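You operate a simulated robot arm through the tools that you are given. There is no shell and no other tool. Be economical: measure what you need, move in short steps, check, and stop when the job is done.

Carry out the task below with a simulated robot arm. There is one attempt and no reset: what you move stays moved.

TASK
Put things in order on the top of the small work table. At the end: the black basin plug stands on top of the beige dough lump; the purple food tin stands where the black basin plug stood; the yellow scouring sponge stands where the purple food tin stood; the clear glass cruet is on the silver flat steel tray; whatever was shut is shut again. Leave all else as you found it, and nothing knocked over.
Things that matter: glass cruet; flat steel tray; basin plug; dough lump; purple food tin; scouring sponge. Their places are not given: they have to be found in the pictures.

It is judged by the outcome, as a careful person would: the job done as asked, and still so three seconds after it is handed in. It fails if anything else is knocked over, pushed out of place, dropped, spilled or broken.

THE ROBOT
A 6-joint arm with a two-finger parallel gripper, fixed in place. Base frame: the origin is at the foot of the arm, x ahead of it, y to its left, z up; the work surface is at about z = 0.78. Lengths are in m, angles in rad, forces in N, time in s.
With the tool pointing down near the work surface it reaches from about 0.24 to 0.64 m from the base axis. Its first joint turns from -1.152 to 1.152 rad. Payload 2.7 kg.
Tool frame: the origin (TCP) lies between the finger pads and is the grasp point; the fingertips stand 0.023 m ahead of it; z points along the fingers, y is the line along which they close. The gripper opens to 0.094 m. The fingers are 0.038 m wide and 0.01 m thick; the gripper's body (0.054 by 0.096 m) begins 0.039 m behind the TCP.
Orientation is that of the tool frame in the base frame, as [roll, pitch, yaw] about the fixed x, y, z axes, in that order (R = Rz(yaw) Ry(pitch) Rx(roll)). With the fingers straight down and closing along the base's y, the tool's x points along the base's -x, its y along +y and its z along -z.

THE INTERFACE
- The arm moves only by the tool step_arm. Its argument "deltas" is a list of rows, each a list of 7 numbers: the shift along the base's x, y, z in mm, then the turn, a rotation vector about the base's x, y, z in rad, then the gripper command, from -1 (fully open) to 1 (shut), values between in proportion. In form: [[dx, dy, dz, rx, ry, rz, hand], ...]. A call has 1 to 8 rows; each row shifts and turns the commanded pose from where the row before left it. A row lasts 0.2 s, in which the tool goes at most 0.05 m and 0.15 rad; a call with a longer step from one row to the next is refused whole, and so is a gripper value outside its range. A pose out of reach is approached as far as the arm can. The call stops where the force on the tool passes 40 N (or 10 N more than at its start, if that is more) or the arm is blocked; 0.2 s more then pass. The fingers move at their own pace (about 0.045 m/s each) and stop on an object; they squeeze with about 23 N. The grip force told is the motor's: it shows also when the fingers shut on nothing. Time passes only in rows, and 0.2 s behind the last, so rows that do not move let the fingers close. It gives the time, the measured TCP pose, the force on the tool (base axes), the opening and the grip force at its end, in the units of the frame above (readings bear some noise).
- Cameras (640 x 400 px; columns grow to the right, rows downward): "scene" is fixed at [0.0604, -0.4207, 1.4092]; the picture's right is [0.90, -0.43, 0.00], its down [-0.23, -0.47, -0.85] and it looks along [0.37, 0.77, -0.52] (base axes); focal length 317 px, centre (320, 200). "wrist" rides on the gripper at [-0.039, 0, -0.044] in the tool frame; the picture's right is [0.00, -1.00, 0.00], its down [0.97, 0.00, -0.24] and it looks along [0.24, 0.00, 0.97] (tool axes); focal length 218 px, centre (320, 200).
- camera(camera): a new picture of that camera. No time passes.
- probe_pixels(camera, pixels): for up to 12 pixels [column, row] of the newest picture of that camera ("zoom" is the newest enlarged one), the place [x, y, z] in the base frame of the surface seen there, good to about 0.002 m. No time passes.
- zoom(camera, box): a new picture of the part [left, top, right, bottom] of that camera's present view, enlarged. No time passes.
- sign_off(): hands the job in; it is judged then, once.

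Work in short steps. Measure before you move; look again where a grasp or a placing could have gone wrong, and mend it. You have 80 turns and 34 pictures in all, the two below and enlarged ones among them. Open the gripper and draw the arm clear of the work before you hand the job in, unless the task says otherwise; then end with one line.

The tools are called after "Emit:" by a JSON object that holds its "op" and its "data". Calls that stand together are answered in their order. step_arm: Moves the arm, as the interface text tells. Its arguments: {"type":"object","properties":{"deltas":{"type":"array","items":{"type":"array","items":{"type":"number"}}}},"required":["deltas"]} The other tools are called the same way: camera (camera) takes a picture; probe_pixels (camera, pixels) gives the place of the surface under pixels of a picture; zoom (camera, box) takes an enlarged picture of a part of a camera's view; sign_off () hands the job in.

At the start:

```text
t: 0.0
ee_pos: [0.3065, 0.1815, 1.069]
tcp_rot: [3.14, 0.001, -3.14]
contact_force: [-0.3, -0.5, -0.5]
width: 0.094
grip_force: 0.0
```

scene: 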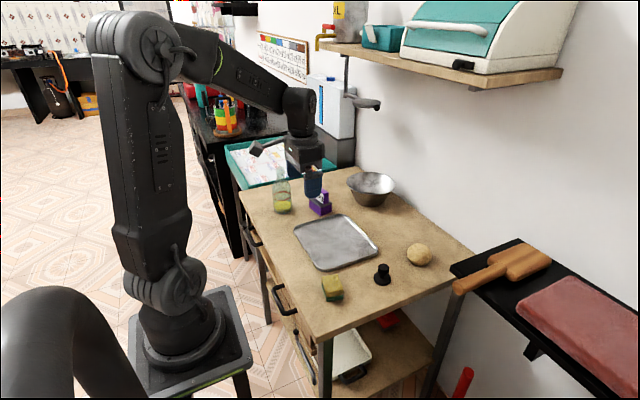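
wrist: 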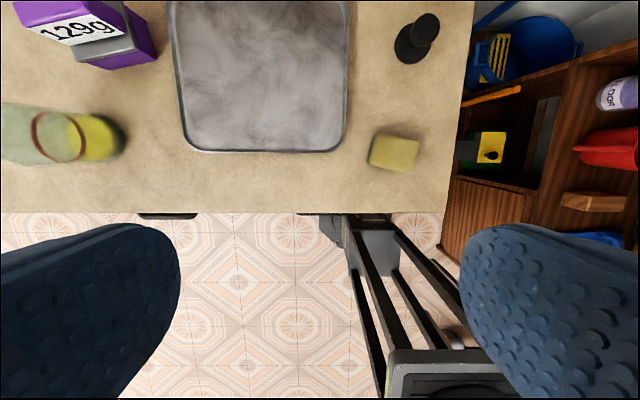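

The scene shows cruet (283,195), tin (320,203), tray (335,242), sponge (332,288), plug (382,273) and dough (418,254). I zoom in to measure them.

Emit:
{"op": "zoom", "data": {"camera": "scene", "box": [230, 150, 480, 310]}}

Emit:
{"op": "probe_pixels", "data": {"camera": "wrist", "pixels": [[427, 28], [408, 50], [395, 140], [370, 162], [415, 168], [420, 140], [376, 134], [190, 145], [340, 145], [60, 135], [110, 135], [100, 60]]}}

```text
2.50 times, centred on (355, 230) of scene
```

zoom: 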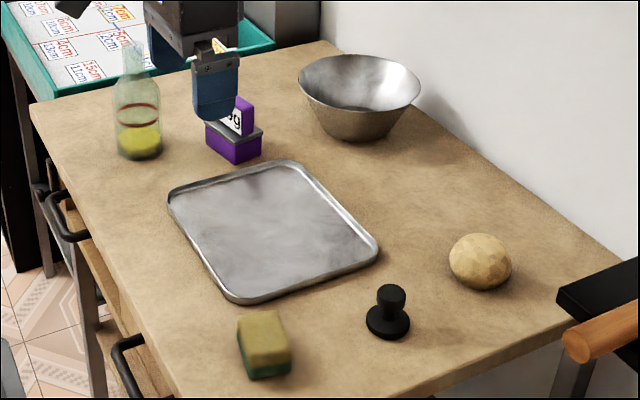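

```text
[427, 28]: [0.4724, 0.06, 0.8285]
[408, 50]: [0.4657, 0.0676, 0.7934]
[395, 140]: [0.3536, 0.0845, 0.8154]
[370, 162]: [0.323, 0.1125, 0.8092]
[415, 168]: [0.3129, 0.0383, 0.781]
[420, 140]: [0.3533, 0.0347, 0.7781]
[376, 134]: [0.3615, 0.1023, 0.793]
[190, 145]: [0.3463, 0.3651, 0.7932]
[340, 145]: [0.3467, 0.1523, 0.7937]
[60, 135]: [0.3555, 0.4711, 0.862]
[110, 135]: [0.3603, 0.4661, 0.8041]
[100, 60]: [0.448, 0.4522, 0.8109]
```

The tin has a stepped shape I want to see better, so I move forward at the same height for an overview.

Emit:
{"op": "step_arm", "data": {"deltas": [[35, 20, 0, 0, 0, 0, -1], [35, 20, 0, 0, 0, 0, -1], [35, 20, 0, 0, 0, 0, -1], [25, 20, 0, 0, 0, 0, -1], [0, 20, 0, 0, 0, 0, -1]]}}

Emit:
{"op": "camera", "data": {"camera": "wrist"}}

Emit:
{"op": "zoom", "data": {"camera": "scene", "box": [250, 150, 410, 252]}}

```text
t: 1.2
ee_pos: [0.4361, 0.2802, 1.0691]
tcp_rot: [3.141, 0.0, -3.141]
contact_force: [-0.3, -0.6, -0.6]
width: 0.0939
grip_force: 0.1
```

```text
30 pictures are left
```

wrist: 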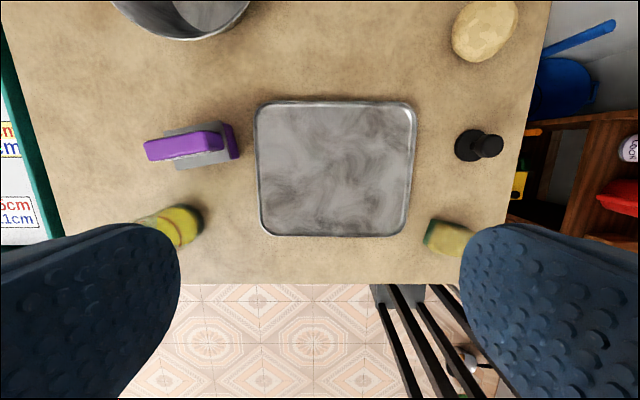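

```text
3.92 times, centred on (330, 201) of scene
```

zoom: 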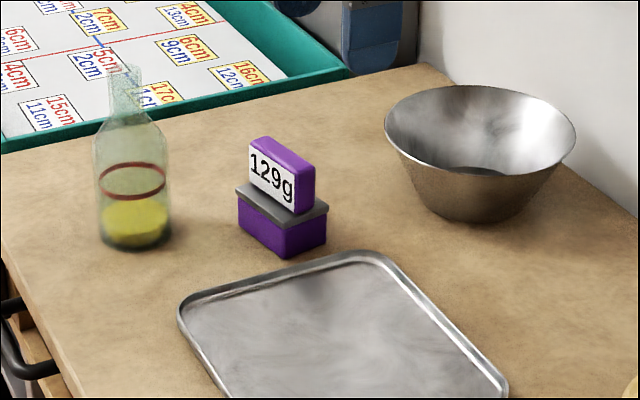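

Clear view now. I probe the tin, cruet and tray (zoom) and the plug, dough and sponge (wrist).

Emit:
{"op": "probe_pixels", "data": {"camera": "zoom", "pixels": [[256, 142], [306, 165], [270, 180], [298, 213], [238, 190], [290, 222], [326, 205], [240, 228], [288, 257], [325, 240], [122, 70], [135, 225]]}}

Emit:
{"op": "probe_pixels", "data": {"camera": "wrist", "pixels": [[490, 145], [470, 131], [468, 159], [457, 145], [484, 28], [452, 35], [518, 20], [478, 61], [430, 222], [472, 233], [260, 105], [408, 232]]}}

Emit:
{"op": "probe_pixels", "data": {"camera": "wrist", "pixels": [[146, 150], [222, 142], [180, 168], [226, 164], [238, 155], [232, 125], [195, 122], [222, 122], [185, 222], [200, 215], [180, 207], [335, 170]]}}

Emit:
{"op": "zoom", "data": {"camera": "scene", "box": [310, 235, 450, 310]}}

```text
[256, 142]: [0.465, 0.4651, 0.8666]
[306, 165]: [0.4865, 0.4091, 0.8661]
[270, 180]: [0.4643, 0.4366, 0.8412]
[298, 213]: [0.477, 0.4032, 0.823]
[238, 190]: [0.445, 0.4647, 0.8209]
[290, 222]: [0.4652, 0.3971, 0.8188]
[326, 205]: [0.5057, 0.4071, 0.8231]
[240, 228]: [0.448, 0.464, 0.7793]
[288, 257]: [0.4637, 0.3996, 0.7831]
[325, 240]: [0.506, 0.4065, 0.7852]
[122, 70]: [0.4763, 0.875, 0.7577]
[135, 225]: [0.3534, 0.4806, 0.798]
```

```text
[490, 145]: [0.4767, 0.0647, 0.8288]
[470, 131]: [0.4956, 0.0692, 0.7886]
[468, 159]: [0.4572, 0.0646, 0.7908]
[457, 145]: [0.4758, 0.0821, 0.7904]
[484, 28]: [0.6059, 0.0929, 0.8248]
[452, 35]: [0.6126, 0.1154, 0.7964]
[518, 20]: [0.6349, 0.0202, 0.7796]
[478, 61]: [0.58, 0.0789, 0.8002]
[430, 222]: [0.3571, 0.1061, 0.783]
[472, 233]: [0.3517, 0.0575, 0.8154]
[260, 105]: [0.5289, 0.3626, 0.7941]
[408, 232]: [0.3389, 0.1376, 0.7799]
```

```text
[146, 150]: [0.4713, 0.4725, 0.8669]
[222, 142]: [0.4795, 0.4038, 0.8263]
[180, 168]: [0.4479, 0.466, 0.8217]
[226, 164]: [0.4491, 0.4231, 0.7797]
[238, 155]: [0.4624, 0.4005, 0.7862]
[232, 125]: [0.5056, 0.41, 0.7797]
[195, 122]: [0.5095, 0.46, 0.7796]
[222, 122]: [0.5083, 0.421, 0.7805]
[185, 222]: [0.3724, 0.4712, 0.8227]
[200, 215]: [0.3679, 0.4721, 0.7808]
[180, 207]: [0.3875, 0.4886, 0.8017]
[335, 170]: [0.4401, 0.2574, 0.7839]
```

```text
4.57 times, centred on (380, 272) of scene
```

zoom: 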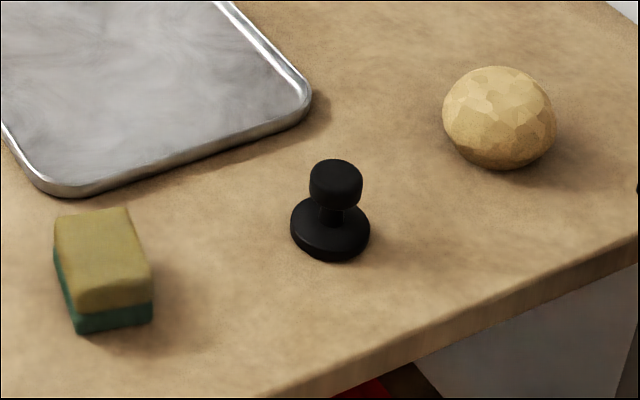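

Probing the dough's top, the knob, the plug's base and the sponge in the latest zoom.

Emit:
{"op": "probe_pixels", "data": {"camera": "zoom", "pixels": [[500, 70], [500, 85], [500, 100], [480, 85], [520, 85], [445, 115], [555, 120], [500, 120], [505, 166], [336, 172], [315, 190], [358, 192]]}}

Emit:
{"op": "probe_pixels", "data": {"camera": "zoom", "pixels": [[293, 225], [368, 230], [333, 255], [331, 215], [60, 217], [125, 212], [148, 265], [78, 303], [78, 328], [150, 318], [100, 250], [325, 205]]}}

```text
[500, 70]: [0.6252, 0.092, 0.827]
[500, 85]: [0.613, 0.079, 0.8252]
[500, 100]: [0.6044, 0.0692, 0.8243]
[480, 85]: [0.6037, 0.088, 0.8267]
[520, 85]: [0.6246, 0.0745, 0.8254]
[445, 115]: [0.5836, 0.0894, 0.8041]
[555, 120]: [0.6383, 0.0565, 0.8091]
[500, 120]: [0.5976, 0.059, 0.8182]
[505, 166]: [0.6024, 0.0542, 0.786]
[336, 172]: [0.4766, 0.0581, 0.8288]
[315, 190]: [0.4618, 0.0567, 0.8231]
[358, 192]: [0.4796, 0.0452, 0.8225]
```

```text
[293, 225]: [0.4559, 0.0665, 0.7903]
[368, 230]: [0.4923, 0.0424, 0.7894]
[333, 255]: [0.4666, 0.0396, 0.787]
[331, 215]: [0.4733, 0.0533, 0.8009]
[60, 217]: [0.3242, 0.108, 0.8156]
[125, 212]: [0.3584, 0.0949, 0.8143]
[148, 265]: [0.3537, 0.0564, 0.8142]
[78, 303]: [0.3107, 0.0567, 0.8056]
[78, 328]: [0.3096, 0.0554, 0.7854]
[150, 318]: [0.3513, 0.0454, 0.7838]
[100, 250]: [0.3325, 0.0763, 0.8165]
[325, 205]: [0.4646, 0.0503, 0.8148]
```

Plug centre is about (0.476, 0.061), knob z 0.808–0.829. I go above it at z ≈ 0.90.

Emit:
{"op": "step_arm", "data": {"deltas": [[10, -40, 0, 0, 0, 0, -1], [10, -45, 0, 0, 0, 0, -1], [10, -45, 0, 0, 0, 0, -1], [10, -45, 0, 0, 0, 0, -1], [0, -44, -20, 0, 0, 0, -1], [0, 0, -50, 0, 0, 0, -1], [0, 0, -50, 0, 0, 0, -1], [0, 0, -40, 0, 0, 0, -1]]}}

Emit:
{"op": "camera", "data": {"camera": "wrist"}}

Emit:
{"op": "zoom", "data": {"camera": "scene", "box": [310, 210, 450, 300]}}

```text
t: 3.0
ee_pos: [0.4777, 0.0621, 0.9086]
tcp_rot: [3.14, 0.0, -3.14]
contact_force: [-0.8, 0.5, -0.4]
width: 0.0938
grip_force: 0.1
```

```text
27 pictures are left
```

wrist: 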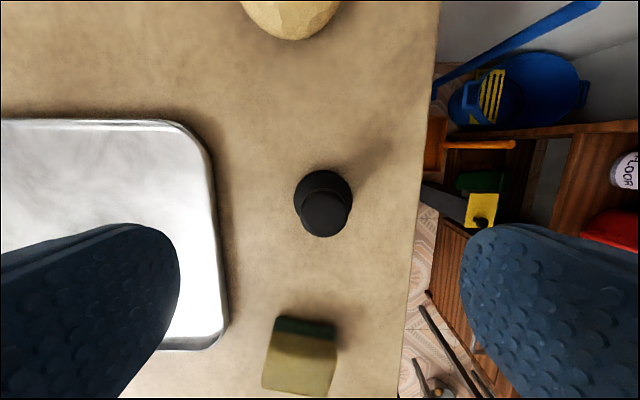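

```text
4.44 times, centred on (380, 255) of scene
```

zoom: 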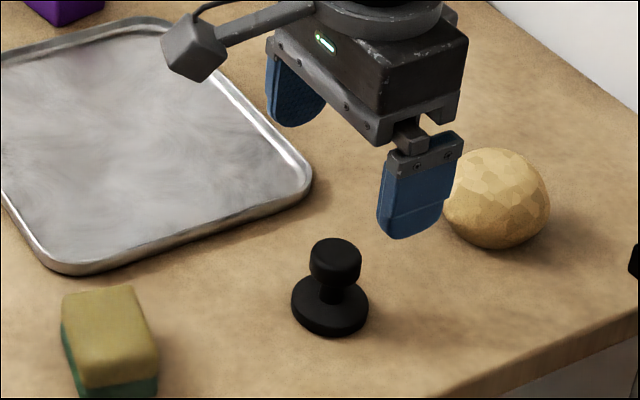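

The plug sits at wrist column ~323, nearly centred. I probe its edges and the table's edge.

Emit:
{"op": "probe_pixels", "data": {"camera": "wrist", "pixels": [[302, 213], [348, 213], [325, 193], [325, 234], [325, 215], [295, 200], [351, 195], [320, 172], [290, 36], [410, 215]]}}

Emit:
{"op": "step_arm", "data": {"deltas": [[0, -1, -45, 0, 0, 0, -1], [0, 0, -38, 0, 0, 0, -1], [0, 0, 0, 0, 0, 0, -1]]}}

```text
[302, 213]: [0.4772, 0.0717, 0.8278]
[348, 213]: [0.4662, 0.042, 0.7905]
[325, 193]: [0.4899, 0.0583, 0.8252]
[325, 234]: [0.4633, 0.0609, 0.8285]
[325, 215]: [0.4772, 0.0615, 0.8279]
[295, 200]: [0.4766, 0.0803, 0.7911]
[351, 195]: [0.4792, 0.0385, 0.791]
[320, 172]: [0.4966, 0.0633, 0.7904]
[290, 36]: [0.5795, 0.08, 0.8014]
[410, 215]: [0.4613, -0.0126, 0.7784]
```

```text
t: 3.8
ee_pos: [0.4759, 0.0623, 0.8235]
tcp_rot: [3.14, -0.001, 3.141]
contact_force: [0.0, 0.7, 0.2]
width: 0.0941
grip_force: 0.0
```

Plug centre (0.4765, 0.060), bottom at z 0.779. I close on the knob and lift a little.

Emit:
{"op": "step_arm", "data": {"deltas": [[0, -1, 0, 0, 0, 0, 1], [0, 0, 0, 0, 0, 0, 1], [0, 0, 0, 0, 0, 0, 1], [0, 0, 0, 0, 0, 0, 1], [0, 0, 0, 0, 0, 0, 1], [0, 0, 40, 0, 0, 0, 1], [0, 0, 50, 0, 0, 0, 1], [0, 0, 0, 0, 0, 0, 1]]}}

Emit:
{"op": "zoom", "data": {"camera": "scene", "box": [310, 180, 470, 280]}}

```text
t: 5.6
ee_pos: [0.4759, 0.0593, 0.9152]
tcp_rot: [3.141, -0.001, 3.14]
contact_force: [-0.1, 0.1, 0.3]
width: 0.0002
grip_force: 23.0
```

```text
4.00 times, centred on (390, 230) of scene
```

zoom: 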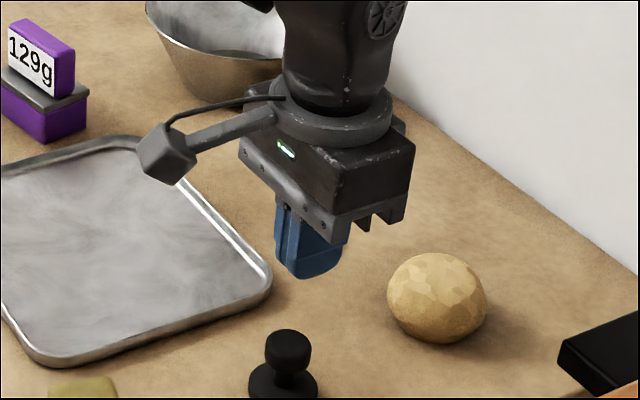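

The fingers shut empty, so the knob slipped out of a grip that was too high. I open and look at where the plug stands.

Emit:
{"op": "step_arm", "data": {"deltas": [[0, 0, 0, 0, 0, 0, -1], [0, 0, 0, 0, 0, 0, -1], [0, 0, 0, 0, 0, 0, -1], [0, 0, 0, 0, 0, 0, -1], [0, 0, 0, 0, 0, 0, -1]]}}

Emit:
{"op": "zoom", "data": {"camera": "wrist", "box": [240, 150, 400, 250]}}

Emit:
{"op": "probe_pixels", "data": {"camera": "zoom", "pixels": [[240, 190], [430, 190], [340, 170], [340, 300], [340, 250], [320, 100]]}}

```text
t: 6.8
ee_pos: [0.4759, 0.0626, 0.9159]
tcp_rot: [3.141, -0.002, 3.141]
contact_force: [-0.3, 0.1, 0.3]
width: 0.094
grip_force: 0.1
```

```text
4.00 times, centred on (320, 200) of wrist
```

zoom: 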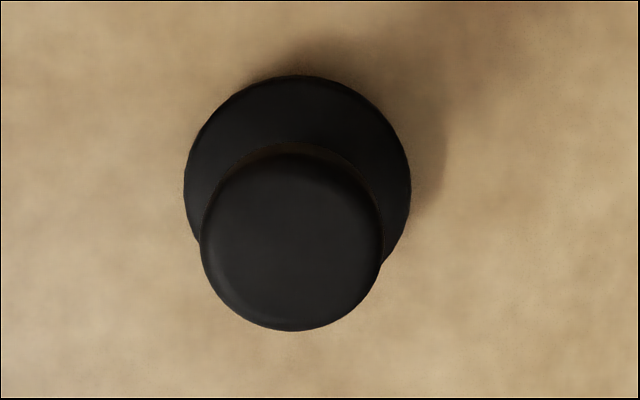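

```text
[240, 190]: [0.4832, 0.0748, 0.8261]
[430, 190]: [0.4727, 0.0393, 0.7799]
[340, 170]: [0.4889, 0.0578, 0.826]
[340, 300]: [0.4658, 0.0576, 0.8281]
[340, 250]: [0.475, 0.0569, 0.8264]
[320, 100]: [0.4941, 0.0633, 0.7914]
```

The plug still stands, shifted about 4 mm in +y. I regrasp lower (TCP z ≈ 0.815), closing first and checking the width before lifting.

Emit:
{"op": "step_arm", "data": {"deltas": [[1, 4, -50, 0, 0, 0, -1], [0, 0, -40, 0, 0, 0, -1], [0, 0, -10, 0, 0, 0, -1], [0, 0, 0, 0, 0, 0, 1], [0, 0, 0, 0, 0, 0, 1], [0, 0, 0, 0, 0, 0, 1], [0, 0, 0, 0, 0, 0, 1], [0, 0, 0, 0, 0, 0, 1]]}}

```text
refused: row 1 steps farther than a row can; nothing moved
```

Emit:
{"op": "step_arm", "data": {"deltas": [[1, 4, -48, 0, 0, 0, -1], [0, 0, -42, 0, 0, 0, -1], [0, 0, -10, 0, 0, 0, -1], [0, 0, 0, 0, 0, 0, 1], [0, 0, 0, 0, 0, 0, 1], [0, 0, 0, 0, 0, 0, 1], [0, 0, 0, 0, 0, 0, 1], [0, 0, 0, 0, 0, 0, 1]]}}

Emit:
{"op": "zoom", "data": {"camera": "scene", "box": [330, 230, 440, 300]}}

```text
t: 8.6
ee_pos: [0.4762, 0.0659, 0.8178]
tcp_rot: [3.141, 0.002, 3.141]
contact_force: [0.4, 0.1, -0.8]
width: 0.0281
grip_force: 22.8
```

```text
5.71 times, centred on (385, 265) of scene
```

zoom: 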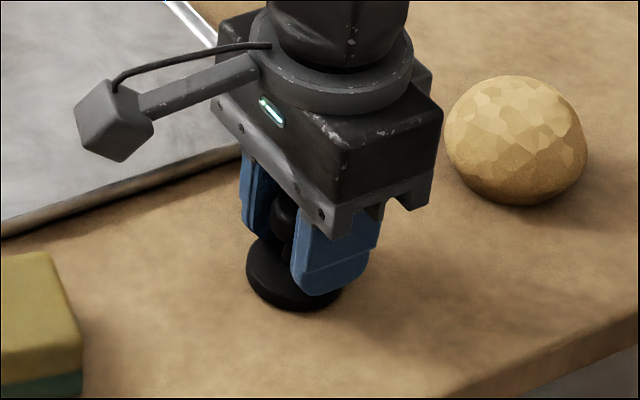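

Width 0.028 – knob held. I lift slowly.

Emit:
{"op": "step_arm", "data": {"deltas": [[0, 0, 5, 0, 0, 0, 1], [0, 0, 10, 0, 0, 0, 1], [0, 0, 15, 0, 0, 0, 1], [0, 0, 20, 0, 0, 0, 1], [0, 0, 30, 0, 0, 0, 1], [0, 0, 20, 0, 0, 0, 1]]}}

```text
t: 10.0
ee_pos: [0.4766, 0.0645, 0.9146]
tcp_rot: [3.141, 0.0, 3.141]
contact_force: [0.3, 0.3, 0.2]
width: 0.0284
grip_force: 23.3
```

Held at 0.0284. I move part way so the wrist camera is over the dough, to find its crown.

Emit:
{"op": "step_arm", "data": {"deltas": [[40, 10, 0, 0, 0, 0, 1], [44, 9, 0, 0, 0, 0, 1], [0, 0, 0, 0, 0, 0, 1]]}}

Emit:
{"op": "camera", "data": {"camera": "wrist"}}

```text
t: 10.8
ee_pos: [0.5615, 0.0837, 0.9127]
tcp_rot: [3.14, -0.001, -3.142]
contact_force: [0.5, -0.8, -0.3]
width: 0.0284
grip_force: 23.5
```

```text
22 pictures are left
```

wrist: 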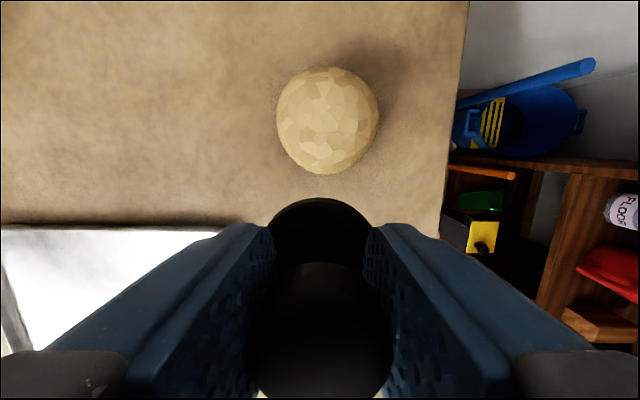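

Emit:
{"op": "probe_pixels", "data": {"camera": "wrist", "pixels": [[327, 120], [315, 110], [340, 110], [315, 135], [340, 135], [327, 100], [327, 150], [300, 120], [355, 120], [327, 70], [280, 120], [376, 115]]}}

```text
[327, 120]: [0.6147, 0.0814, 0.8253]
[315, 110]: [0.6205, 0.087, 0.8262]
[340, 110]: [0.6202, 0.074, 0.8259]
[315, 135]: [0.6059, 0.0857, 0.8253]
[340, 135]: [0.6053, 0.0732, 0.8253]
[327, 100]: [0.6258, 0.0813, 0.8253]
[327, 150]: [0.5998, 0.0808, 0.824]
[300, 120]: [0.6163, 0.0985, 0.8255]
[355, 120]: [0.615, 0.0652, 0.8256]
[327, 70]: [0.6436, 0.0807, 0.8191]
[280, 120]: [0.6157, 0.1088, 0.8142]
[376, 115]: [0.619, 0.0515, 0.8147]
```

The dough's top is flat at z 0.8255, centred (0.613, 0.081). The plug's base hangs ~0.0375 below the TCP, so release near TCP z ≈ 0.864.

Emit:
{"op": "step_arm", "data": {"deltas": [[25, -1, 0, 0, 0, 0, 1], [26, -1, 0, 0, 0, 0, 1], [0, 0, -25, 0, 0, 0, 1], [0, 0, -15, 0, 0, 0, 1], [0, 0, -5, 0, 0, 0, 1], [0, 0, -3, 0, 0, 0, 1]]}}

Emit:
{"op": "zoom", "data": {"camera": "scene", "box": [360, 200, 480, 275]}}

```text
t: 12.2
ee_pos: [0.6126, 0.0806, 0.8691]
tcp_rot: [-3.141, 0.0, 3.141]
contact_force: [0.2, 0.1, 0.3]
width: 0.0282
grip_force: 22.8
```

```text
5.33 times, centred on (420, 238) of scene
```

zoom: 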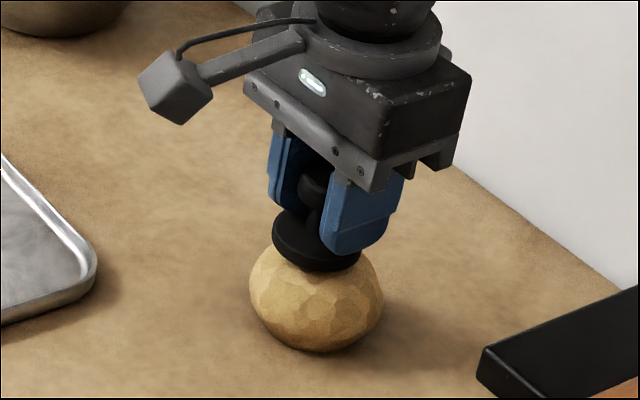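

Just above the dough; lowering in small steps to feel contact.

Emit:
{"op": "step_arm", "data": {"deltas": [[0, 0, -2, 0, 0, 0, 1], [0, 0, -1, 0, 0, 0, 1], [0, 0, 0, 0, 0, 0, 1]]}}

```text
t: 13.0
ee_pos: [0.6113, 0.0821, 0.8653]
tcp_rot: [3.139, 0.0, -3.141]
contact_force: [-0.1, 0.0, 0.3]
width: 0.0285
grip_force: 23.3
```

Emit:
{"op": "step_arm", "data": {"deltas": [[0, 0, -1, 0, 0, 0, 1], [0, 0, -1, 0, 0, 0, 1], [0, 0, 0, 0, 0, 0, 1]]}}

```text
t: 13.8
ee_pos: [0.6114, 0.0806, 0.8635]
tcp_rot: [3.141, 0.002, -3.141]
contact_force: [0.0, -0.1, -0.6]
width: 0.0282
grip_force: 23.1
```

Emit:
{"op": "step_arm", "data": {"deltas": [[0, 0, -1, 0, 0, 0, 1], [0, 0, 0, 0, 0, 0, 1]]}}

Emit:
{"op": "zoom", "data": {"camera": "scene", "box": [390, 220, 450, 270]}}

```text
t: 14.4
ee_pos: [0.6116, 0.08, 0.862]
tcp_rot: [3.141, 0.0, 3.141]
contact_force: [0.1, -0.8, 2.2]
width: 0.0283
grip_force: 22.7
```

```text
8.00 times, centred on (420, 245) of scene
```

zoom: 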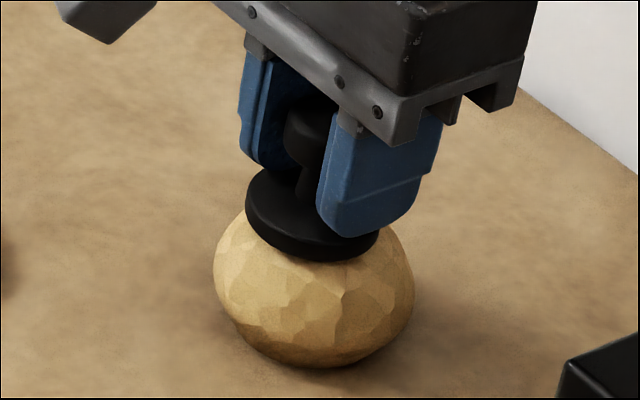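

Contact (2.2 N upward). I release gradually and rise.

Emit:
{"op": "step_arm", "data": {"deltas": [[0, 0, 0, 0, 0, 0, 0.3], [0, 0, 0, 0, 0, 0, -0.2], [0, 0, 0, 0, 0, 0, -0.5], [0, 0, 0, 0, 0, 0, -0.5], [0, 0, 20, 0, 0, 0, -0.5], [0, 0, 40, 0, 0, 0, -0.5], [0, 0, 45, 0, 0, 0, -1], [-40, 0, 20, 0, 0, 0, -1]]}}

Emit:
{"op": "zoom", "data": {"camera": "scene", "box": [380, 200, 460, 270]}}

```text
t: 16.2
ee_pos: [0.571, 0.0821, 0.9871]
tcp_rot: [3.141, -0.001, -3.141]
contact_force: [0.0, -0.7, 0.7]
width: 0.0942
grip_force: 0.1
```

```text
5.71 times, centred on (420, 235) of scene
```

zoom: 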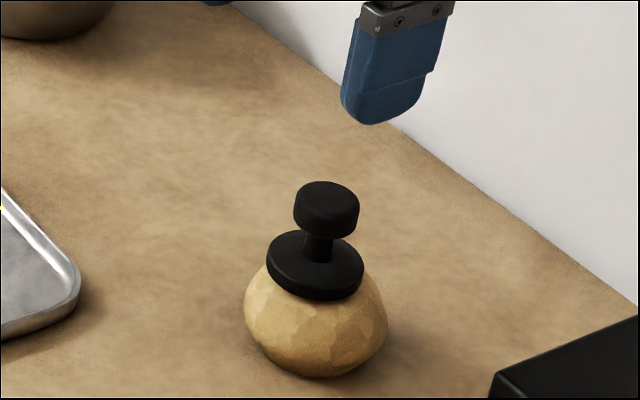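

Plug stands on the dough. The gripper has a protruding grey cube that could hit the cruet; I turn the tool 90° while moving toward the tin at safe height, then measure.

Emit:
{"op": "step_arm", "data": {"deltas": [[-20, 30, 10, 0, 0, 0.14, -1], [-20, 40, 10, 0, 0, 0.14, -1], [-20, 40, 10, 0, 0, 0.14, -1], [-20, 40, 10, 0, 0, 0.14, -1], [-14, 40, 0, 0, 0, 0.14, -1], [0, 40, 0, 0, 0, 0.14, -1], [0, 40, 0, 0, 0, 0.14, -1], [0, 40, 0, 0, 0, 0.14, -1]]}}

Emit:
{"op": "step_arm", "data": {"deltas": [[0, 20, 0, 0, 0, 0.14, -1], [0, 0, 0, 0, 0, 0.14, -1], [0, 0, 0, 0, 0, 0.14, -1], [0, 0, 0, 0, 0, 0.031, -1]]}}

Emit:
{"op": "zoom", "data": {"camera": "scene", "box": [250, 110, 410, 220]}}

Emit:
{"op": "camera", "data": {"camera": "wrist"}}

```text
t: 18.0
ee_pos: [0.4784, 0.3944, 1.0251]
tcp_rot: [3.141, -0.001, -2.019]
contact_force: [0.2, -0.7, 0.4]
width: 0.0942
grip_force: 0.0
```

```text
t: 19.0
ee_pos: [0.4734, 0.4069, 1.0245]
tcp_rot: [3.141, -0.001, -1.569]
contact_force: [0.1, 0.4, -0.2]
width: 0.0941
grip_force: 0.0
out of reach, approached as far as the arm can: row 1
```

```text
3.64 times, centred on (330, 165) of scene
```

zoom: 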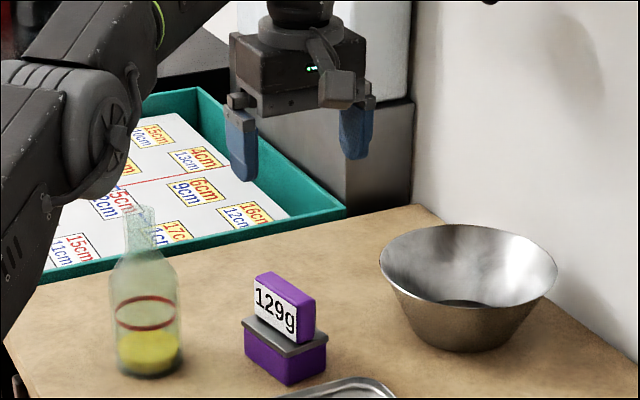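

```text
17 pictures are left
```

wrist: 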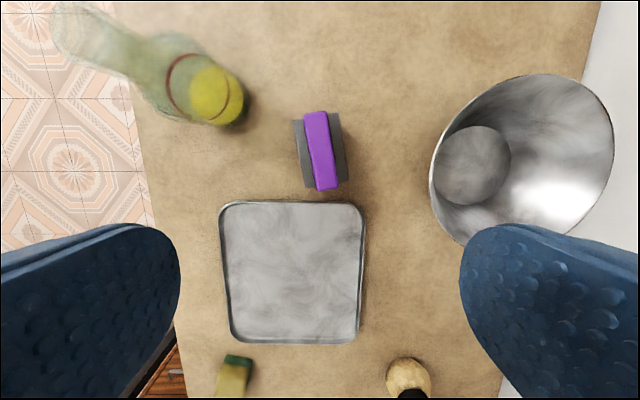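

The cube is on the −y side now, clear of the cruet. The tin is turned about 8°. I probe tin and cruet details.

Emit:
{"op": "probe_pixels", "data": {"camera": "wrist", "pixels": [[303, 114], [327, 112], [319, 188], [337, 186], [295, 122], [338, 115], [304, 186], [347, 180], [320, 150], [315, 130]]}}

Emit:
{"op": "probe_pixels", "data": {"camera": "zoom", "pixels": [[340, 88], [125, 350], [150, 350], [140, 375], [178, 350], [120, 290], [150, 260], [135, 215], [125, 240], [150, 240], [255, 280], [312, 300]]}}

```text
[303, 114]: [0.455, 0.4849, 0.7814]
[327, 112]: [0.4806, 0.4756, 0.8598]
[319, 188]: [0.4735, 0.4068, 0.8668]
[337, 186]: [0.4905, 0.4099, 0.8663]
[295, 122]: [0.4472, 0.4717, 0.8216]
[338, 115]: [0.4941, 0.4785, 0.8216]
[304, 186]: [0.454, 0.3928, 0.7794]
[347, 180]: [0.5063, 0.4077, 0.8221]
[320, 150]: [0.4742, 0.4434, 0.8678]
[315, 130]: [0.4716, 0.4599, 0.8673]
```

```text
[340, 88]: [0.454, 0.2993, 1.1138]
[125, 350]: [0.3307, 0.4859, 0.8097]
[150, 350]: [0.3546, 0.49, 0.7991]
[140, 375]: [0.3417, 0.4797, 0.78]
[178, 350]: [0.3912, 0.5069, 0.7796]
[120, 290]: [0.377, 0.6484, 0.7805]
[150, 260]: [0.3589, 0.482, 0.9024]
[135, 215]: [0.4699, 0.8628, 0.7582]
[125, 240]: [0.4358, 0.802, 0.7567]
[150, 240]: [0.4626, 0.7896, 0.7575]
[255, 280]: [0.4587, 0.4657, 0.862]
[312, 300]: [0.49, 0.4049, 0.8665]
```

Tin centre (0.476, 0.440), turned ≈0.17 rad, handle ≈0.02 thick with top z 0.867. I lower and align.

Emit:
{"op": "step_arm", "data": {"deltas": [[0, 0, -45, 0, 0, 0.08, -0.4], [0, 10, -45, 0, 0, 0.08, -0.4], [0, 10, -10, 0, 0, 0, -0.4], [0, 0, 0, 0, 0, 0, -0.4]]}}

```text
t: 20.0
ee_pos: [0.4721, 0.4253, 0.9249]
tcp_rot: [3.141, -0.002, -1.411]
contact_force: [1.1, -0.2, -0.2]
width: 0.0659
grip_force: 0.1
```

Emit:
{"op": "step_arm", "data": {"deltas": [[4, 14, 0, 0, 0, 0, -0.4], [0, 0, -15, 0, 0, 0, -0.4], [0, 0, 0, 0, 0, 0, -0.4]]}}

Emit:
{"op": "camera", "data": {"camera": "wrist"}}

```text
t: 20.8
ee_pos: [0.4725, 0.4356, 0.9111]
tcp_rot: [-3.142, 0.001, -1.411]
contact_force: [0.0, 0.4, 0.0]
width: 0.0659
grip_force: 0.1
out of reach, approached as far as the arm can: row 1
```

```text
16 pictures are left
```

wrist: 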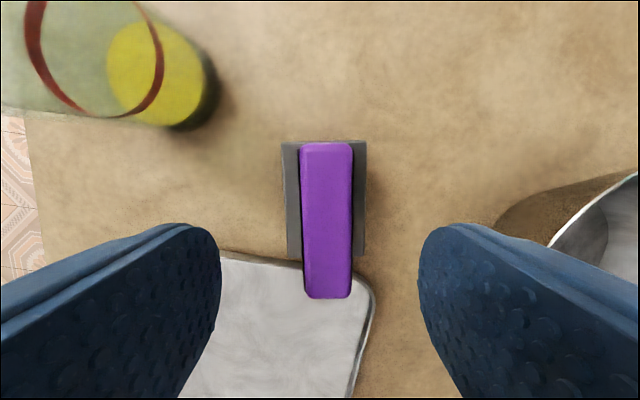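

The handle is centred within ~3 mm. I shift by (+3, −4) mm, go down to TCP z ≈ 0.848 and close.

Emit:
{"op": "step_arm", "data": {"deltas": [[3, -4, -30, 0, 0, 0, -0.4], [0, 0, -25, 0, 0, 0, -0.4], [0, 0, -8, 0, 0, 0, -0.4], [0, 0, 0, 0, 0, 0, -0.4]]}}

```text
t: 21.8
ee_pos: [0.4752, 0.4318, 0.8474]
tcp_rot: [3.141, -0.002, -1.411]
contact_force: [0.5, 0.7, 1.6]
width: 0.066
grip_force: 0.1
```

Emit:
{"op": "step_arm", "data": {"deltas": [[0, 0, 0, 0, 0, 0, 1], [0, 0, 0, 0, 0, 0, 1], [0, 0, 0, 0, 0, 0, 1], [0, 0, 0, 0, 0, 0, 1], [0, 0, 5, 0, 0, 0, 1], [0, 0, 10, 0, 0, 0, 1], [0, 0, 10, 0, 0, 0, 1], [0, 0, 0, 0, 0, 0, 1]]}}

Emit:
{"op": "zoom", "data": {"camera": "scene", "box": [260, 140, 380, 230]}}

```text
t: 23.6
ee_pos: [0.4754, 0.4315, 0.8731]
tcp_rot: [-3.142, -0.001, -1.41]
contact_force: [-0.4, 0.2, -1.7]
width: 0.0219
grip_force: 22.7
```

```text
4.44 times, centred on (320, 185) of scene
```

zoom: 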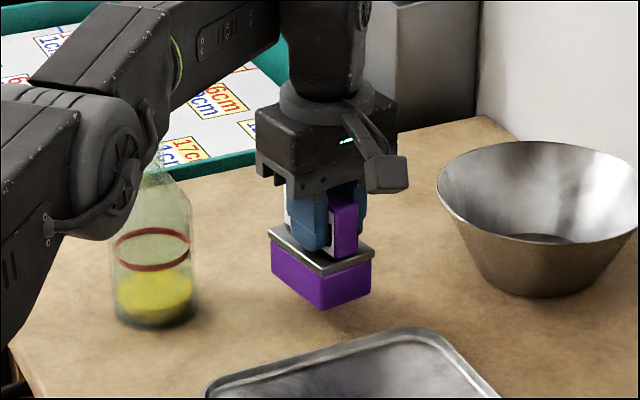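

The whole tin is lifted (width 0.022). I raise it to z ≈ 0.95 and carry it toward the plug's old place.

Emit:
{"op": "step_arm", "data": {"deltas": [[0, -5, 40, 0, 0, 0, 1], [0, -20, 40, 0, 0, 0, 1], [0, -40, 0, 0, 0, 0, 1], [0, -40, 0, 0, 0, 0, 1], [0, -40, 0, 0, 0, 0, 1], [0, -40, 0, 0, 0, 0, 1], [0, -40, 0, 0, 0, 0, 1], [0, -40, 0, 0, 0, 0, 1]]}}

Emit:
{"op": "step_arm", "data": {"deltas": [[0, -40, 0, 0, 0, 0, 1], [0, -40, 0, 0, 0, 0, 1], [0, -35, -20, 0, 0, 0, 1], [0, 0, -20, 0, 0, 0, 1], [0, 0, 0, 0, 0, 0, 1]]}}

Emit:
{"op": "zoom", "data": {"camera": "scene", "box": [310, 200, 450, 300]}}

```text
t: 25.4
ee_pos: [0.4773, 0.1687, 0.9514]
tcp_rot: [3.14, -0.002, -1.409]
contact_force: [0.9, -0.9, -1.4]
width: 0.0217
grip_force: 23.0
```

```text
t: 26.6
ee_pos: [0.4771, 0.0516, 0.911]
tcp_rot: [-3.142, -0.001, -1.41]
contact_force: [-0.1, -1.4, -0.7]
width: 0.0216
grip_force: 22.8
```

```text
4.00 times, centred on (380, 250) of scene
```

zoom: 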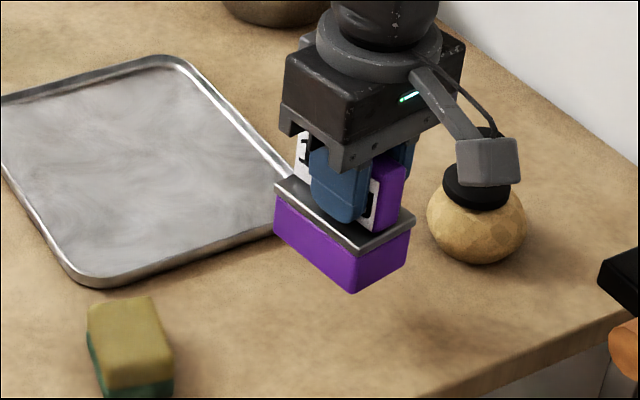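

I verify the held tin's location before lowering.

Emit:
{"op": "probe_pixels", "data": {"camera": "zoom", "pixels": [[278, 184], [358, 245], [411, 216], [352, 290], [277, 232], [406, 255]]}}

```text
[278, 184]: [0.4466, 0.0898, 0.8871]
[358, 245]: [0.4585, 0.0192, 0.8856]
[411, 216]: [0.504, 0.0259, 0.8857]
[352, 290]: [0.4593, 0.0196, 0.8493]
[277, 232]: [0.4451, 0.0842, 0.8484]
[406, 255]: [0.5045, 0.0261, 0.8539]
```

Tin centre is (0.475, 0.058); I shift +1, +2 mm and lower to just above the table.

Emit:
{"op": "step_arm", "data": {"deltas": [[1, 2, -30, 0, 0, 0, 1], [0, 0, -25, 0, 0, 0, 1], [0, 0, -4, 0, 0, 0, 1], [0, 0, -2, 0, 0, 0, 1], [0, 0, 0, 0, 0, 0, 1]]}}

```text
t: 27.8
ee_pos: [0.4777, 0.0549, 0.8508]
tcp_rot: [3.141, -0.001, -1.408]
contact_force: [1.0, 0.7, -1.0]
width: 0.022
grip_force: 23.6
```

Emit:
{"op": "step_arm", "data": {"deltas": [[0, 0, -1, 0, 0, 0, 1], [0, 0, -1, 0, 0, 0, 1], [0, 0, -1, 0, 0, 0, 1], [0, 0, 0, 0, 0, 0, 1]]}}

```text
t: 28.8
ee_pos: [0.4763, 0.0535, 0.8487]
tcp_rot: [3.141, -0.001, -1.411]
contact_force: [0.5, -0.9, -1.1]
width: 0.022
grip_force: 23.2
```

Emit:
{"op": "step_arm", "data": {"deltas": [[0, 0, -1, 0, 0, 0, 1], [0, 0, 0, 0, 0, 0, 1]]}}

```text
t: 29.4
ee_pos: [0.477, 0.053, 0.8482]
tcp_rot: [-3.141, 0.001, -1.411]
contact_force: [-1.9, 0.8, 7.3]
width: 0.0219
grip_force: 22.6
```

Contact (7 N). I release and rise.

Emit:
{"op": "step_arm", "data": {"deltas": [[0, 0, 0, 0, 0, 0, 0.2], [0, 0, 0, 0, 0, 0, -0.2], [0, 0, 0, 0, 0, 0, -0.4], [0, 0, 25, 0, 0, 0, -0.4], [0, 0, 45, 0, 0, 0, -0.4], [0, 0, 45, 0, 0, 0, -0.4], [-40, 15, 0, 0, 0, 0, -0.4], [-40, 15, 0, 0, 0, 0, -0.4]]}}

Emit:
{"op": "step_arm", "data": {"deltas": [[-40, 2, 0, 0, 0, 0, -0.4], [-20, 2, 0, 0, 0, 0, -0.4], [0, 0, -15, 0, 0, 0, -0.4]]}}

Emit:
{"op": "camera", "data": {"camera": "wrist"}}

Emit:
{"op": "zoom", "data": {"camera": "scene", "box": [290, 200, 450, 310]}}

```text
t: 31.2
ee_pos: [0.3949, 0.0828, 0.9601]
tcp_rot: [-3.141, 0.0, -1.412]
contact_force: [-0.1, -0.1, 0.1]
width: 0.0658
grip_force: 0.0
```

```text
t: 32.0
ee_pos: [0.336, 0.0876, 0.9469]
tcp_rot: [3.141, 0.001, -1.409]
contact_force: [0.6, -0.1, 0.3]
width: 0.0658
grip_force: 0.0
```

```text
13 pictures are left
```

wrist: 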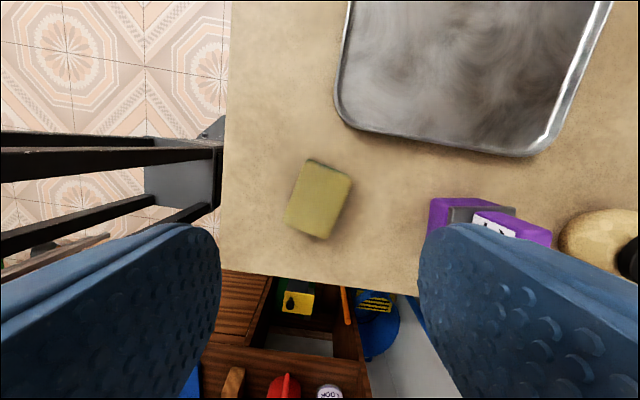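

```text
3.64 times, centred on (370, 255) of scene
```

zoom: 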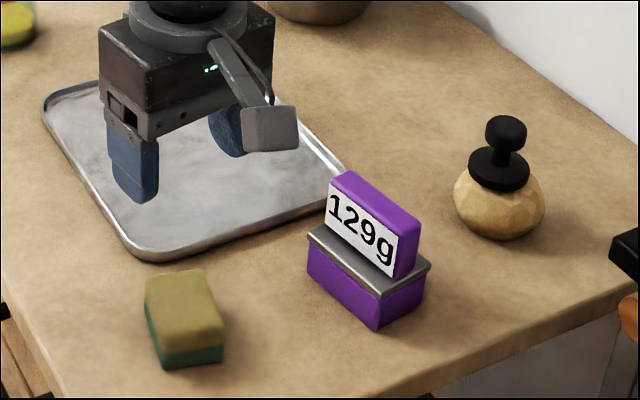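

Tin stands in place. I probe the sponge's top corners (tilted ≈ −0.3 rad from the tool).

Emit:
{"op": "probe_pixels", "data": {"camera": "wrist", "pixels": [[310, 165], [348, 180], [290, 220], [324, 235], [320, 200], [305, 190], [338, 205], [320, 240], [328, 173], [307, 226]]}}

Emit:
{"op": "probe_pixels", "data": {"camera": "zoom", "pixels": [[313, 232], [377, 296], [429, 265], [378, 325], [312, 270]]}}

```text
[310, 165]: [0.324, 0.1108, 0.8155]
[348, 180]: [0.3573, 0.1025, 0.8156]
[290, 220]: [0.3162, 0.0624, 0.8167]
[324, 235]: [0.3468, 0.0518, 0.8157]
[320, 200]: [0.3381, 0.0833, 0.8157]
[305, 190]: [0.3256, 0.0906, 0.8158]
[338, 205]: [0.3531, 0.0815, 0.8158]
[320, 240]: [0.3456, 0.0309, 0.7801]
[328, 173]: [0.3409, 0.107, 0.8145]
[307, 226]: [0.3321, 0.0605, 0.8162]
```

```text
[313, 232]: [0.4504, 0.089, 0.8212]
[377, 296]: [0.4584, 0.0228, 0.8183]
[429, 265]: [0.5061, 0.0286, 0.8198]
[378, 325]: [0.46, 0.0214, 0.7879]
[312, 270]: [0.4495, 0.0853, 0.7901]
```

Sponge centre (0.336, 0.082), top z 0.816, ~0.036 wide. I align yaw to −1.735 and descend, gripping ~8 mm toward −y of centre for reach at the target.

Emit:
{"op": "step_arm", "data": {"deltas": [[-1, -13, -20, 0, 0, -0.14, -0.4], [0, 0, -40, 0, 0, -0.14, -0.4], [0, 0, -35, 0, 0, -0.045, -0.4], [0, 0, -30, 0, 0, 0, -0.4], [0, 0, -13, 0, 0, 0, -0.4], [0, 0, 0, 0, 0, 0, -0.4]]}}

```text
t: 33.4
ee_pos: [0.3353, 0.0753, 0.81]
tcp_rot: [-3.141, -0.002, -1.736]
contact_force: [-0.2, -0.3, 0.0]
width: 0.0658
grip_force: 0.0
```

Emit:
{"op": "step_arm", "data": {"deltas": [[0, 0, -3, 0, 0, 0, 1], [0, 0, 0, 0, 0, 0, 1], [0, 0, 0, 0, 0, 0, 1], [0, 0, 0, 0, 0, 0, 1], [0, 0, 5, 0, 0, 0, 1], [0, 0, 20, 0, 0, 0, 1], [0, 0, 40, 0, 0, 0, 1], [0, 0, 40, 0, 0, 0, 1]]}}

Emit:
{"op": "zoom", "data": {"camera": "scene", "box": [270, 200, 430, 310]}}

```text
t: 35.2
ee_pos: [0.3362, 0.0761, 0.9104]
tcp_rot: [3.14, -0.001, -1.737]
contact_force: [0.8, 0.0, -0.9]
width: 0.0431
grip_force: 23.3
```

```text
3.64 times, centred on (350, 255) of scene
```

zoom: 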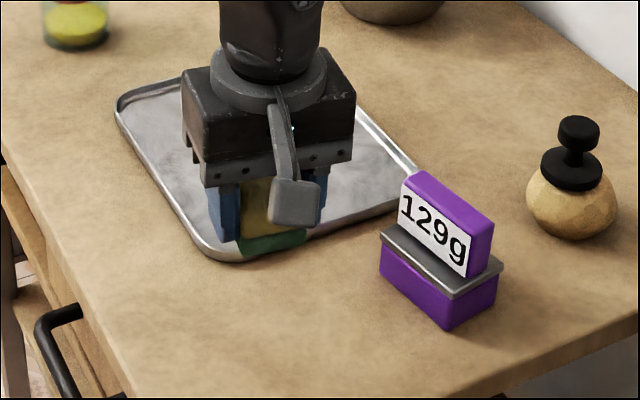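

Sponge held. I carry it over the tray to just above the tin's old place.

Emit:
{"op": "step_arm", "data": {"deltas": [[0, 40, 0, 0, 0, 0, 1], [15, 42, 0, 0, 0, 0, 1], [20, 42, 0, 0, 0, 0, 1], [20, 42, 0, 0, 0, 0, 1], [20, 42, 0, 0, 0, 0, 1], [24, 42, 0, 0, 0, 0, 1], [22, 42, 0, 0, 0, 0, 1], [18, 30, 0, 0, 0, 0, 1]]}}

Emit:
{"op": "step_arm", "data": {"deltas": [[0, 30, -20, 0, 0, 0, 1], [0, 4, -20, 0, 0, 0, 1], [0, 0, -15, 0, 0, 0, 1], [0, 0, 0, 0, 0, 0, 1]]}}

Emit:
{"op": "zoom", "data": {"camera": "scene", "box": [240, 130, 400, 240]}}

```text
t: 37.0
ee_pos: [0.4746, 0.3983, 0.9101]
tcp_rot: [-3.142, -0.003, -1.736]
contact_force: [0.0, -0.8, 0.4]
width: 0.0434
grip_force: 22.7
```

```text
t: 38.0
ee_pos: [0.475, 0.4331, 0.8561]
tcp_rot: [3.141, -0.001, -1.737]
contact_force: [0.3, -0.2, -0.1]
width: 0.043
grip_force: 23.0
```

```text
3.64 times, centred on (320, 185) of scene
```

zoom: 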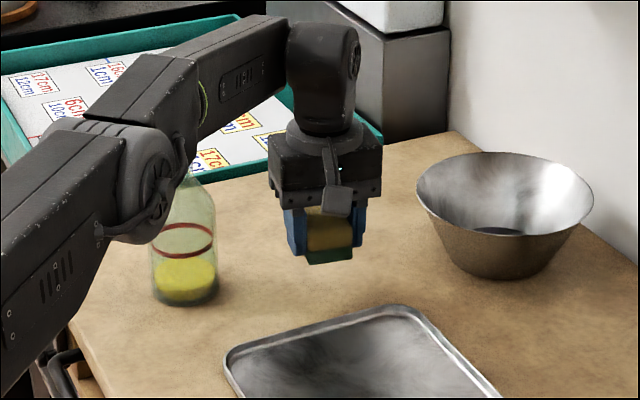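

Position good, and the forearm has the same clearance as for the tin. Lowering to near the table.

Emit:
{"op": "step_arm", "data": {"deltas": [[0, 0, -25, 0, 0, 0, 1], [0, 0, -15, 0, 0, 0, 1], [0, 0, -5, 0, 0, 0, 1], [0, 0, -2, 0, 0, 0, 1], [0, 0, 0, 0, 0, 0, 1]]}}

```text
t: 39.2
ee_pos: [0.474, 0.4305, 0.808]
tcp_rot: [-3.141, 0.001, -1.737]
contact_force: [0.5, -0.6, -0.3]
width: 0.043
grip_force: 23.2
```

Emit:
{"op": "step_arm", "data": {"deltas": [[0, 0, -1, 0, 0, 0, 1], [0, 0, -1, 0, 0, 0, 1], [0, 0, 0, 0, 0, 0, 1]]}}

```text
t: 40.0
ee_pos: [0.4747, 0.4308, 0.8075]
tcp_rot: [-3.14, 0.001, -1.736]
contact_force: [0.4, -0.3, 0.5]
width: 0.0432
grip_force: 22.6
```

Emit:
{"op": "step_arm", "data": {"deltas": [[0, 0, -1, 0, 0, 0, 1], [0, 0, 0, 0, 0, 0, 1]]}}

```text
t: 40.6
ee_pos: [0.4754, 0.4312, 0.8069]
tcp_rot: [-3.141, 0.0, -1.736]
contact_force: [-1.2, -0.9, 3.5]
width: 0.043
grip_force: 23.0
```

Contact (3.5 N). I release, rise, and back away before looking at the cruet.

Emit:
{"op": "step_arm", "data": {"deltas": [[0, 0, 0, 0, 0, 0, 0], [0, 0, 0, 0, 0, 0, -0.4], [0, 0, 0, 0, 0, 0, -0.4], [0, -2, 25, 0, 0, 0, -0.4], [0, -5, 45, 0, 0, 0, -0.4], [0, -20, 45, 0, 0, 0, -0.4], [-10, -20, 40, 0, 0, 0, -0.4], [-10, -20, 40, 0, 0, 0, -1]]}}

Emit:
{"op": "step_arm", "data": {"deltas": [[-35, 0, 10, 0, 0, 0, -1], [-35, 20, 10, 0, 0, 0, -1], [-20, 15, 0, 0, 0, 0, -1], [0, 0, 0, 0, 0, 0, -1]]}}

Emit:
{"op": "camera", "data": {"camera": "wrist"}}

Emit:
{"op": "zoom", "data": {"camera": "scene", "box": [240, 110, 400, 220]}}

```text
t: 42.4
ee_pos: [0.4883, 0.3931, 1.0176]
tcp_rot: [3.14, 0.0, -1.735]
contact_force: [0.6, -0.8, 0.8]
width: 0.094
grip_force: 0.0
out of reach, approached as far as the arm can: row 5, 6, 7, 8
```

```text
t: 43.4
ee_pos: [0.3972, 0.4268, 1.0367]
tcp_rot: [3.14, 0.0, -1.738]
contact_force: [0.5, -0.2, 0.2]
width: 0.094
grip_force: 0.1
out of reach, approached as far as the arm can: row 1
```

```text
9 pictures are left
```

wrist: 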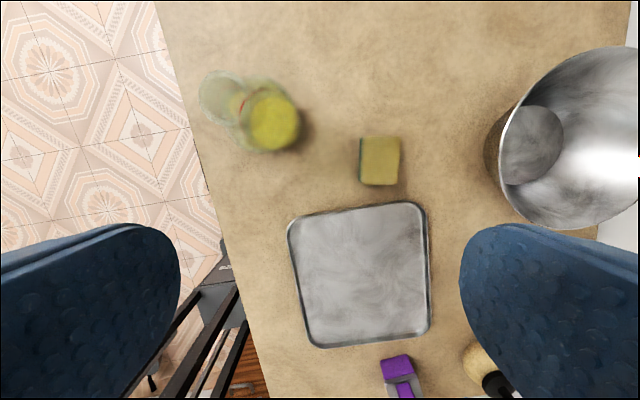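

```text
3.64 times, centred on (320, 165) of scene
```

zoom: 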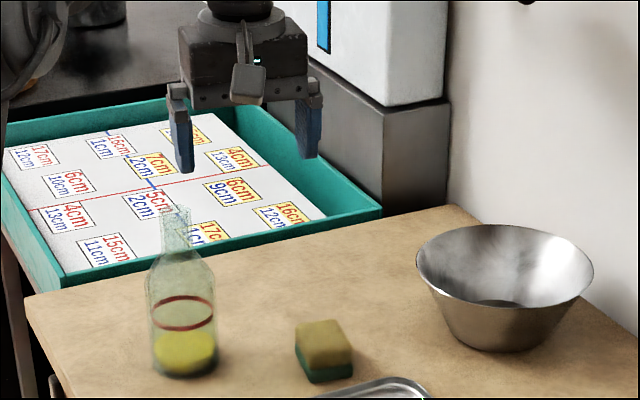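

I probe the sponge's placing and points on the cruet.

Emit:
{"op": "probe_pixels", "data": {"camera": "wrist", "pixels": [[365, 142], [399, 140], [363, 182], [397, 184], [218, 97], [203, 97], [235, 85], [225, 120], [250, 85], [270, 120], [290, 100], [275, 148]]}}

Emit:
{"op": "probe_pixels", "data": {"camera": "zoom", "pixels": [[176, 230], [175, 245], [178, 255], [180, 265], [185, 275], [182, 300], [155, 330], [215, 330], [185, 376], [165, 240], [188, 240], [178, 210]]}}

```text
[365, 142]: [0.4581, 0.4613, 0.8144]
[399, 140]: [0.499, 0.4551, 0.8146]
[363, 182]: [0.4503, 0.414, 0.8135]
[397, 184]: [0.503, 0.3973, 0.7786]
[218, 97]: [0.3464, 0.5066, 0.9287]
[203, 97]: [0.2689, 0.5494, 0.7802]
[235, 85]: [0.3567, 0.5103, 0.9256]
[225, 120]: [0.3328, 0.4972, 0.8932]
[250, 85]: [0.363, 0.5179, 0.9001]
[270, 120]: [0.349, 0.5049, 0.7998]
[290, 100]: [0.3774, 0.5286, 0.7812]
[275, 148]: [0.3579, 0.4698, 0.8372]
```

```text
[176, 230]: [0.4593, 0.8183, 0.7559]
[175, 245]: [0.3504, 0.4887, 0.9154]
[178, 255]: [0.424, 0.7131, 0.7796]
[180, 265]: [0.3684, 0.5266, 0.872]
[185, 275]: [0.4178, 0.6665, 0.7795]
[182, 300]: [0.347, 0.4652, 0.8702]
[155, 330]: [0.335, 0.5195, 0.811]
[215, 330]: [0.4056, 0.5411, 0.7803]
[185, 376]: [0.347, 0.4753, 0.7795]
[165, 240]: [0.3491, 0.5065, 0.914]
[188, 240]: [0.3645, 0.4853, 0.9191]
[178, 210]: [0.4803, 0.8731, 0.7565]
```

Neck axis ≈ (0.353, 0.499), shoulder ends ≈ z 0.90, mouth ≈ 0.953. I move above it and look before descending.

Emit:
{"op": "step_arm", "data": {"deltas": [[-22, 36, -10, 0, 0, 0, -1], [-22, 36, -10, 0, 0, 0, -1], [0, 0, 0, 0, 0, 0, -1]]}}

Emit:
{"op": "camera", "data": {"camera": "wrist"}}

```text
t: 44.2
ee_pos: [0.3534, 0.498, 1.0176]
tcp_rot: [3.14, 0.0, -1.736]
contact_force: [0.1, -0.3, 0.3]
width: 0.0939
grip_force: 0.0
```

```text
7 pictures are left
```

wrist: 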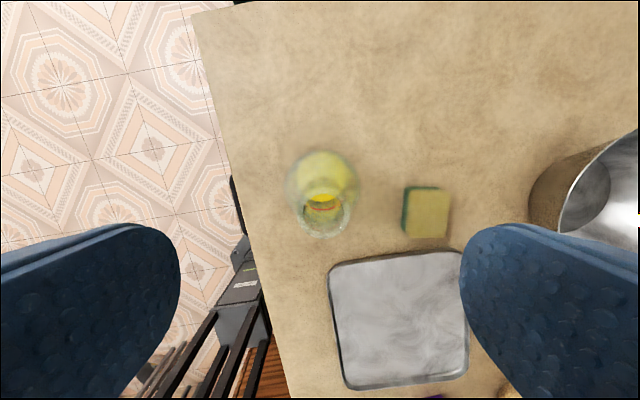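

The mouth (325, 212) is centred between the fingers within ~2 mm. I descend to TCP z ≈ 0.930.

Emit:
{"op": "step_arm", "data": {"deltas": [[2, 1, -40, 0, 0, 0, -0.6], [0, 0, -30, 0, 0, 0, -0.6], [0, 0, -17, 0, 0, 0, -0.6], [0, 0, 0, 0, 0, 0, -0.6]]}}

Emit:
{"op": "zoom", "data": {"camera": "scene", "box": [240, 140, 340, 215]}}

```text
t: 45.2
ee_pos: [0.3565, 0.4991, 0.9275]
tcp_rot: [-3.142, 0.0, -1.737]
contact_force: [-0.1, -1.3, -0.2]
width: 0.0755
grip_force: 0.1
```

```text
5.33 times, centred on (290, 178) of scene
```

zoom: 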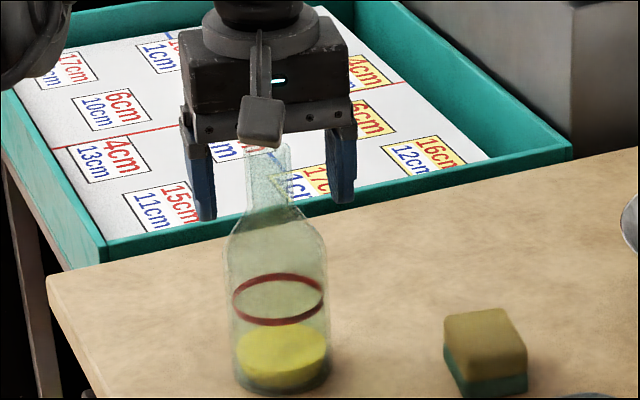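

The fingers straddle the neck, tips just above the shoulder. Closing.

Emit:
{"op": "step_arm", "data": {"deltas": [[0, 0, 0, 0, 0, 0, 0.2], [0, 0, 0, 0, 0, 0, 0.4], [0, 0, 0, 0, 0, 0, 1], [0, 0, 0, 0, 0, 0, 1], [0, 0, 0, 0, 0, 0, 1], [0, 0, 0, 0, 0, 0, 1]]}}

```text
t: 46.6
ee_pos: [0.3572, 0.4994, 0.9286]
tcp_rot: [3.141, -0.001, -1.736]
contact_force: [0.5, 0.1, 0.2]
width: 0.0275
grip_force: 22.1
```

Neck held at 0.0275. I lift slowly and watch.

Emit:
{"op": "step_arm", "data": {"deltas": [[0, 0, 3, 0, 0, 0, 1], [0, 0, 7, 0, 0, 0, 1], [0, 0, 10, 0, 0, 0, 1], [0, 0, 15, 0, 0, 0, 1], [0, 0, 15, 0, 0, 0, 1], [0, 0, 0, 0, 0, 0, 1]]}}

Emit:
{"op": "zoom", "data": {"camera": "scene", "box": [240, 120, 380, 260]}}

```text
t: 48.0
ee_pos: [0.3564, 0.5004, 0.9789]
tcp_rot: [-3.14, 0.001, -1.736]
contact_force: [1.0, 0.1, -2.7]
width: 0.0274
grip_force: 23.0
```

```text
2.86 times, centred on (310, 190) of scene
```

zoom: 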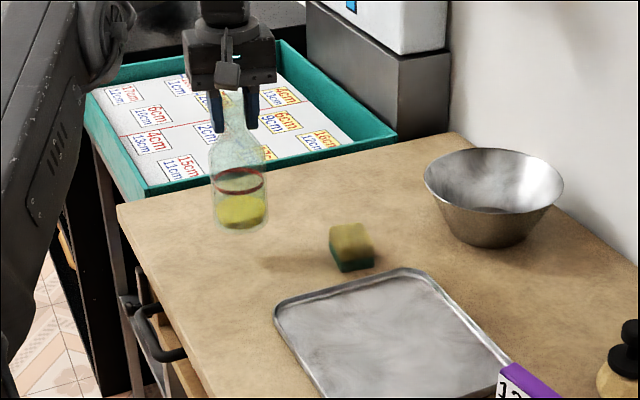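

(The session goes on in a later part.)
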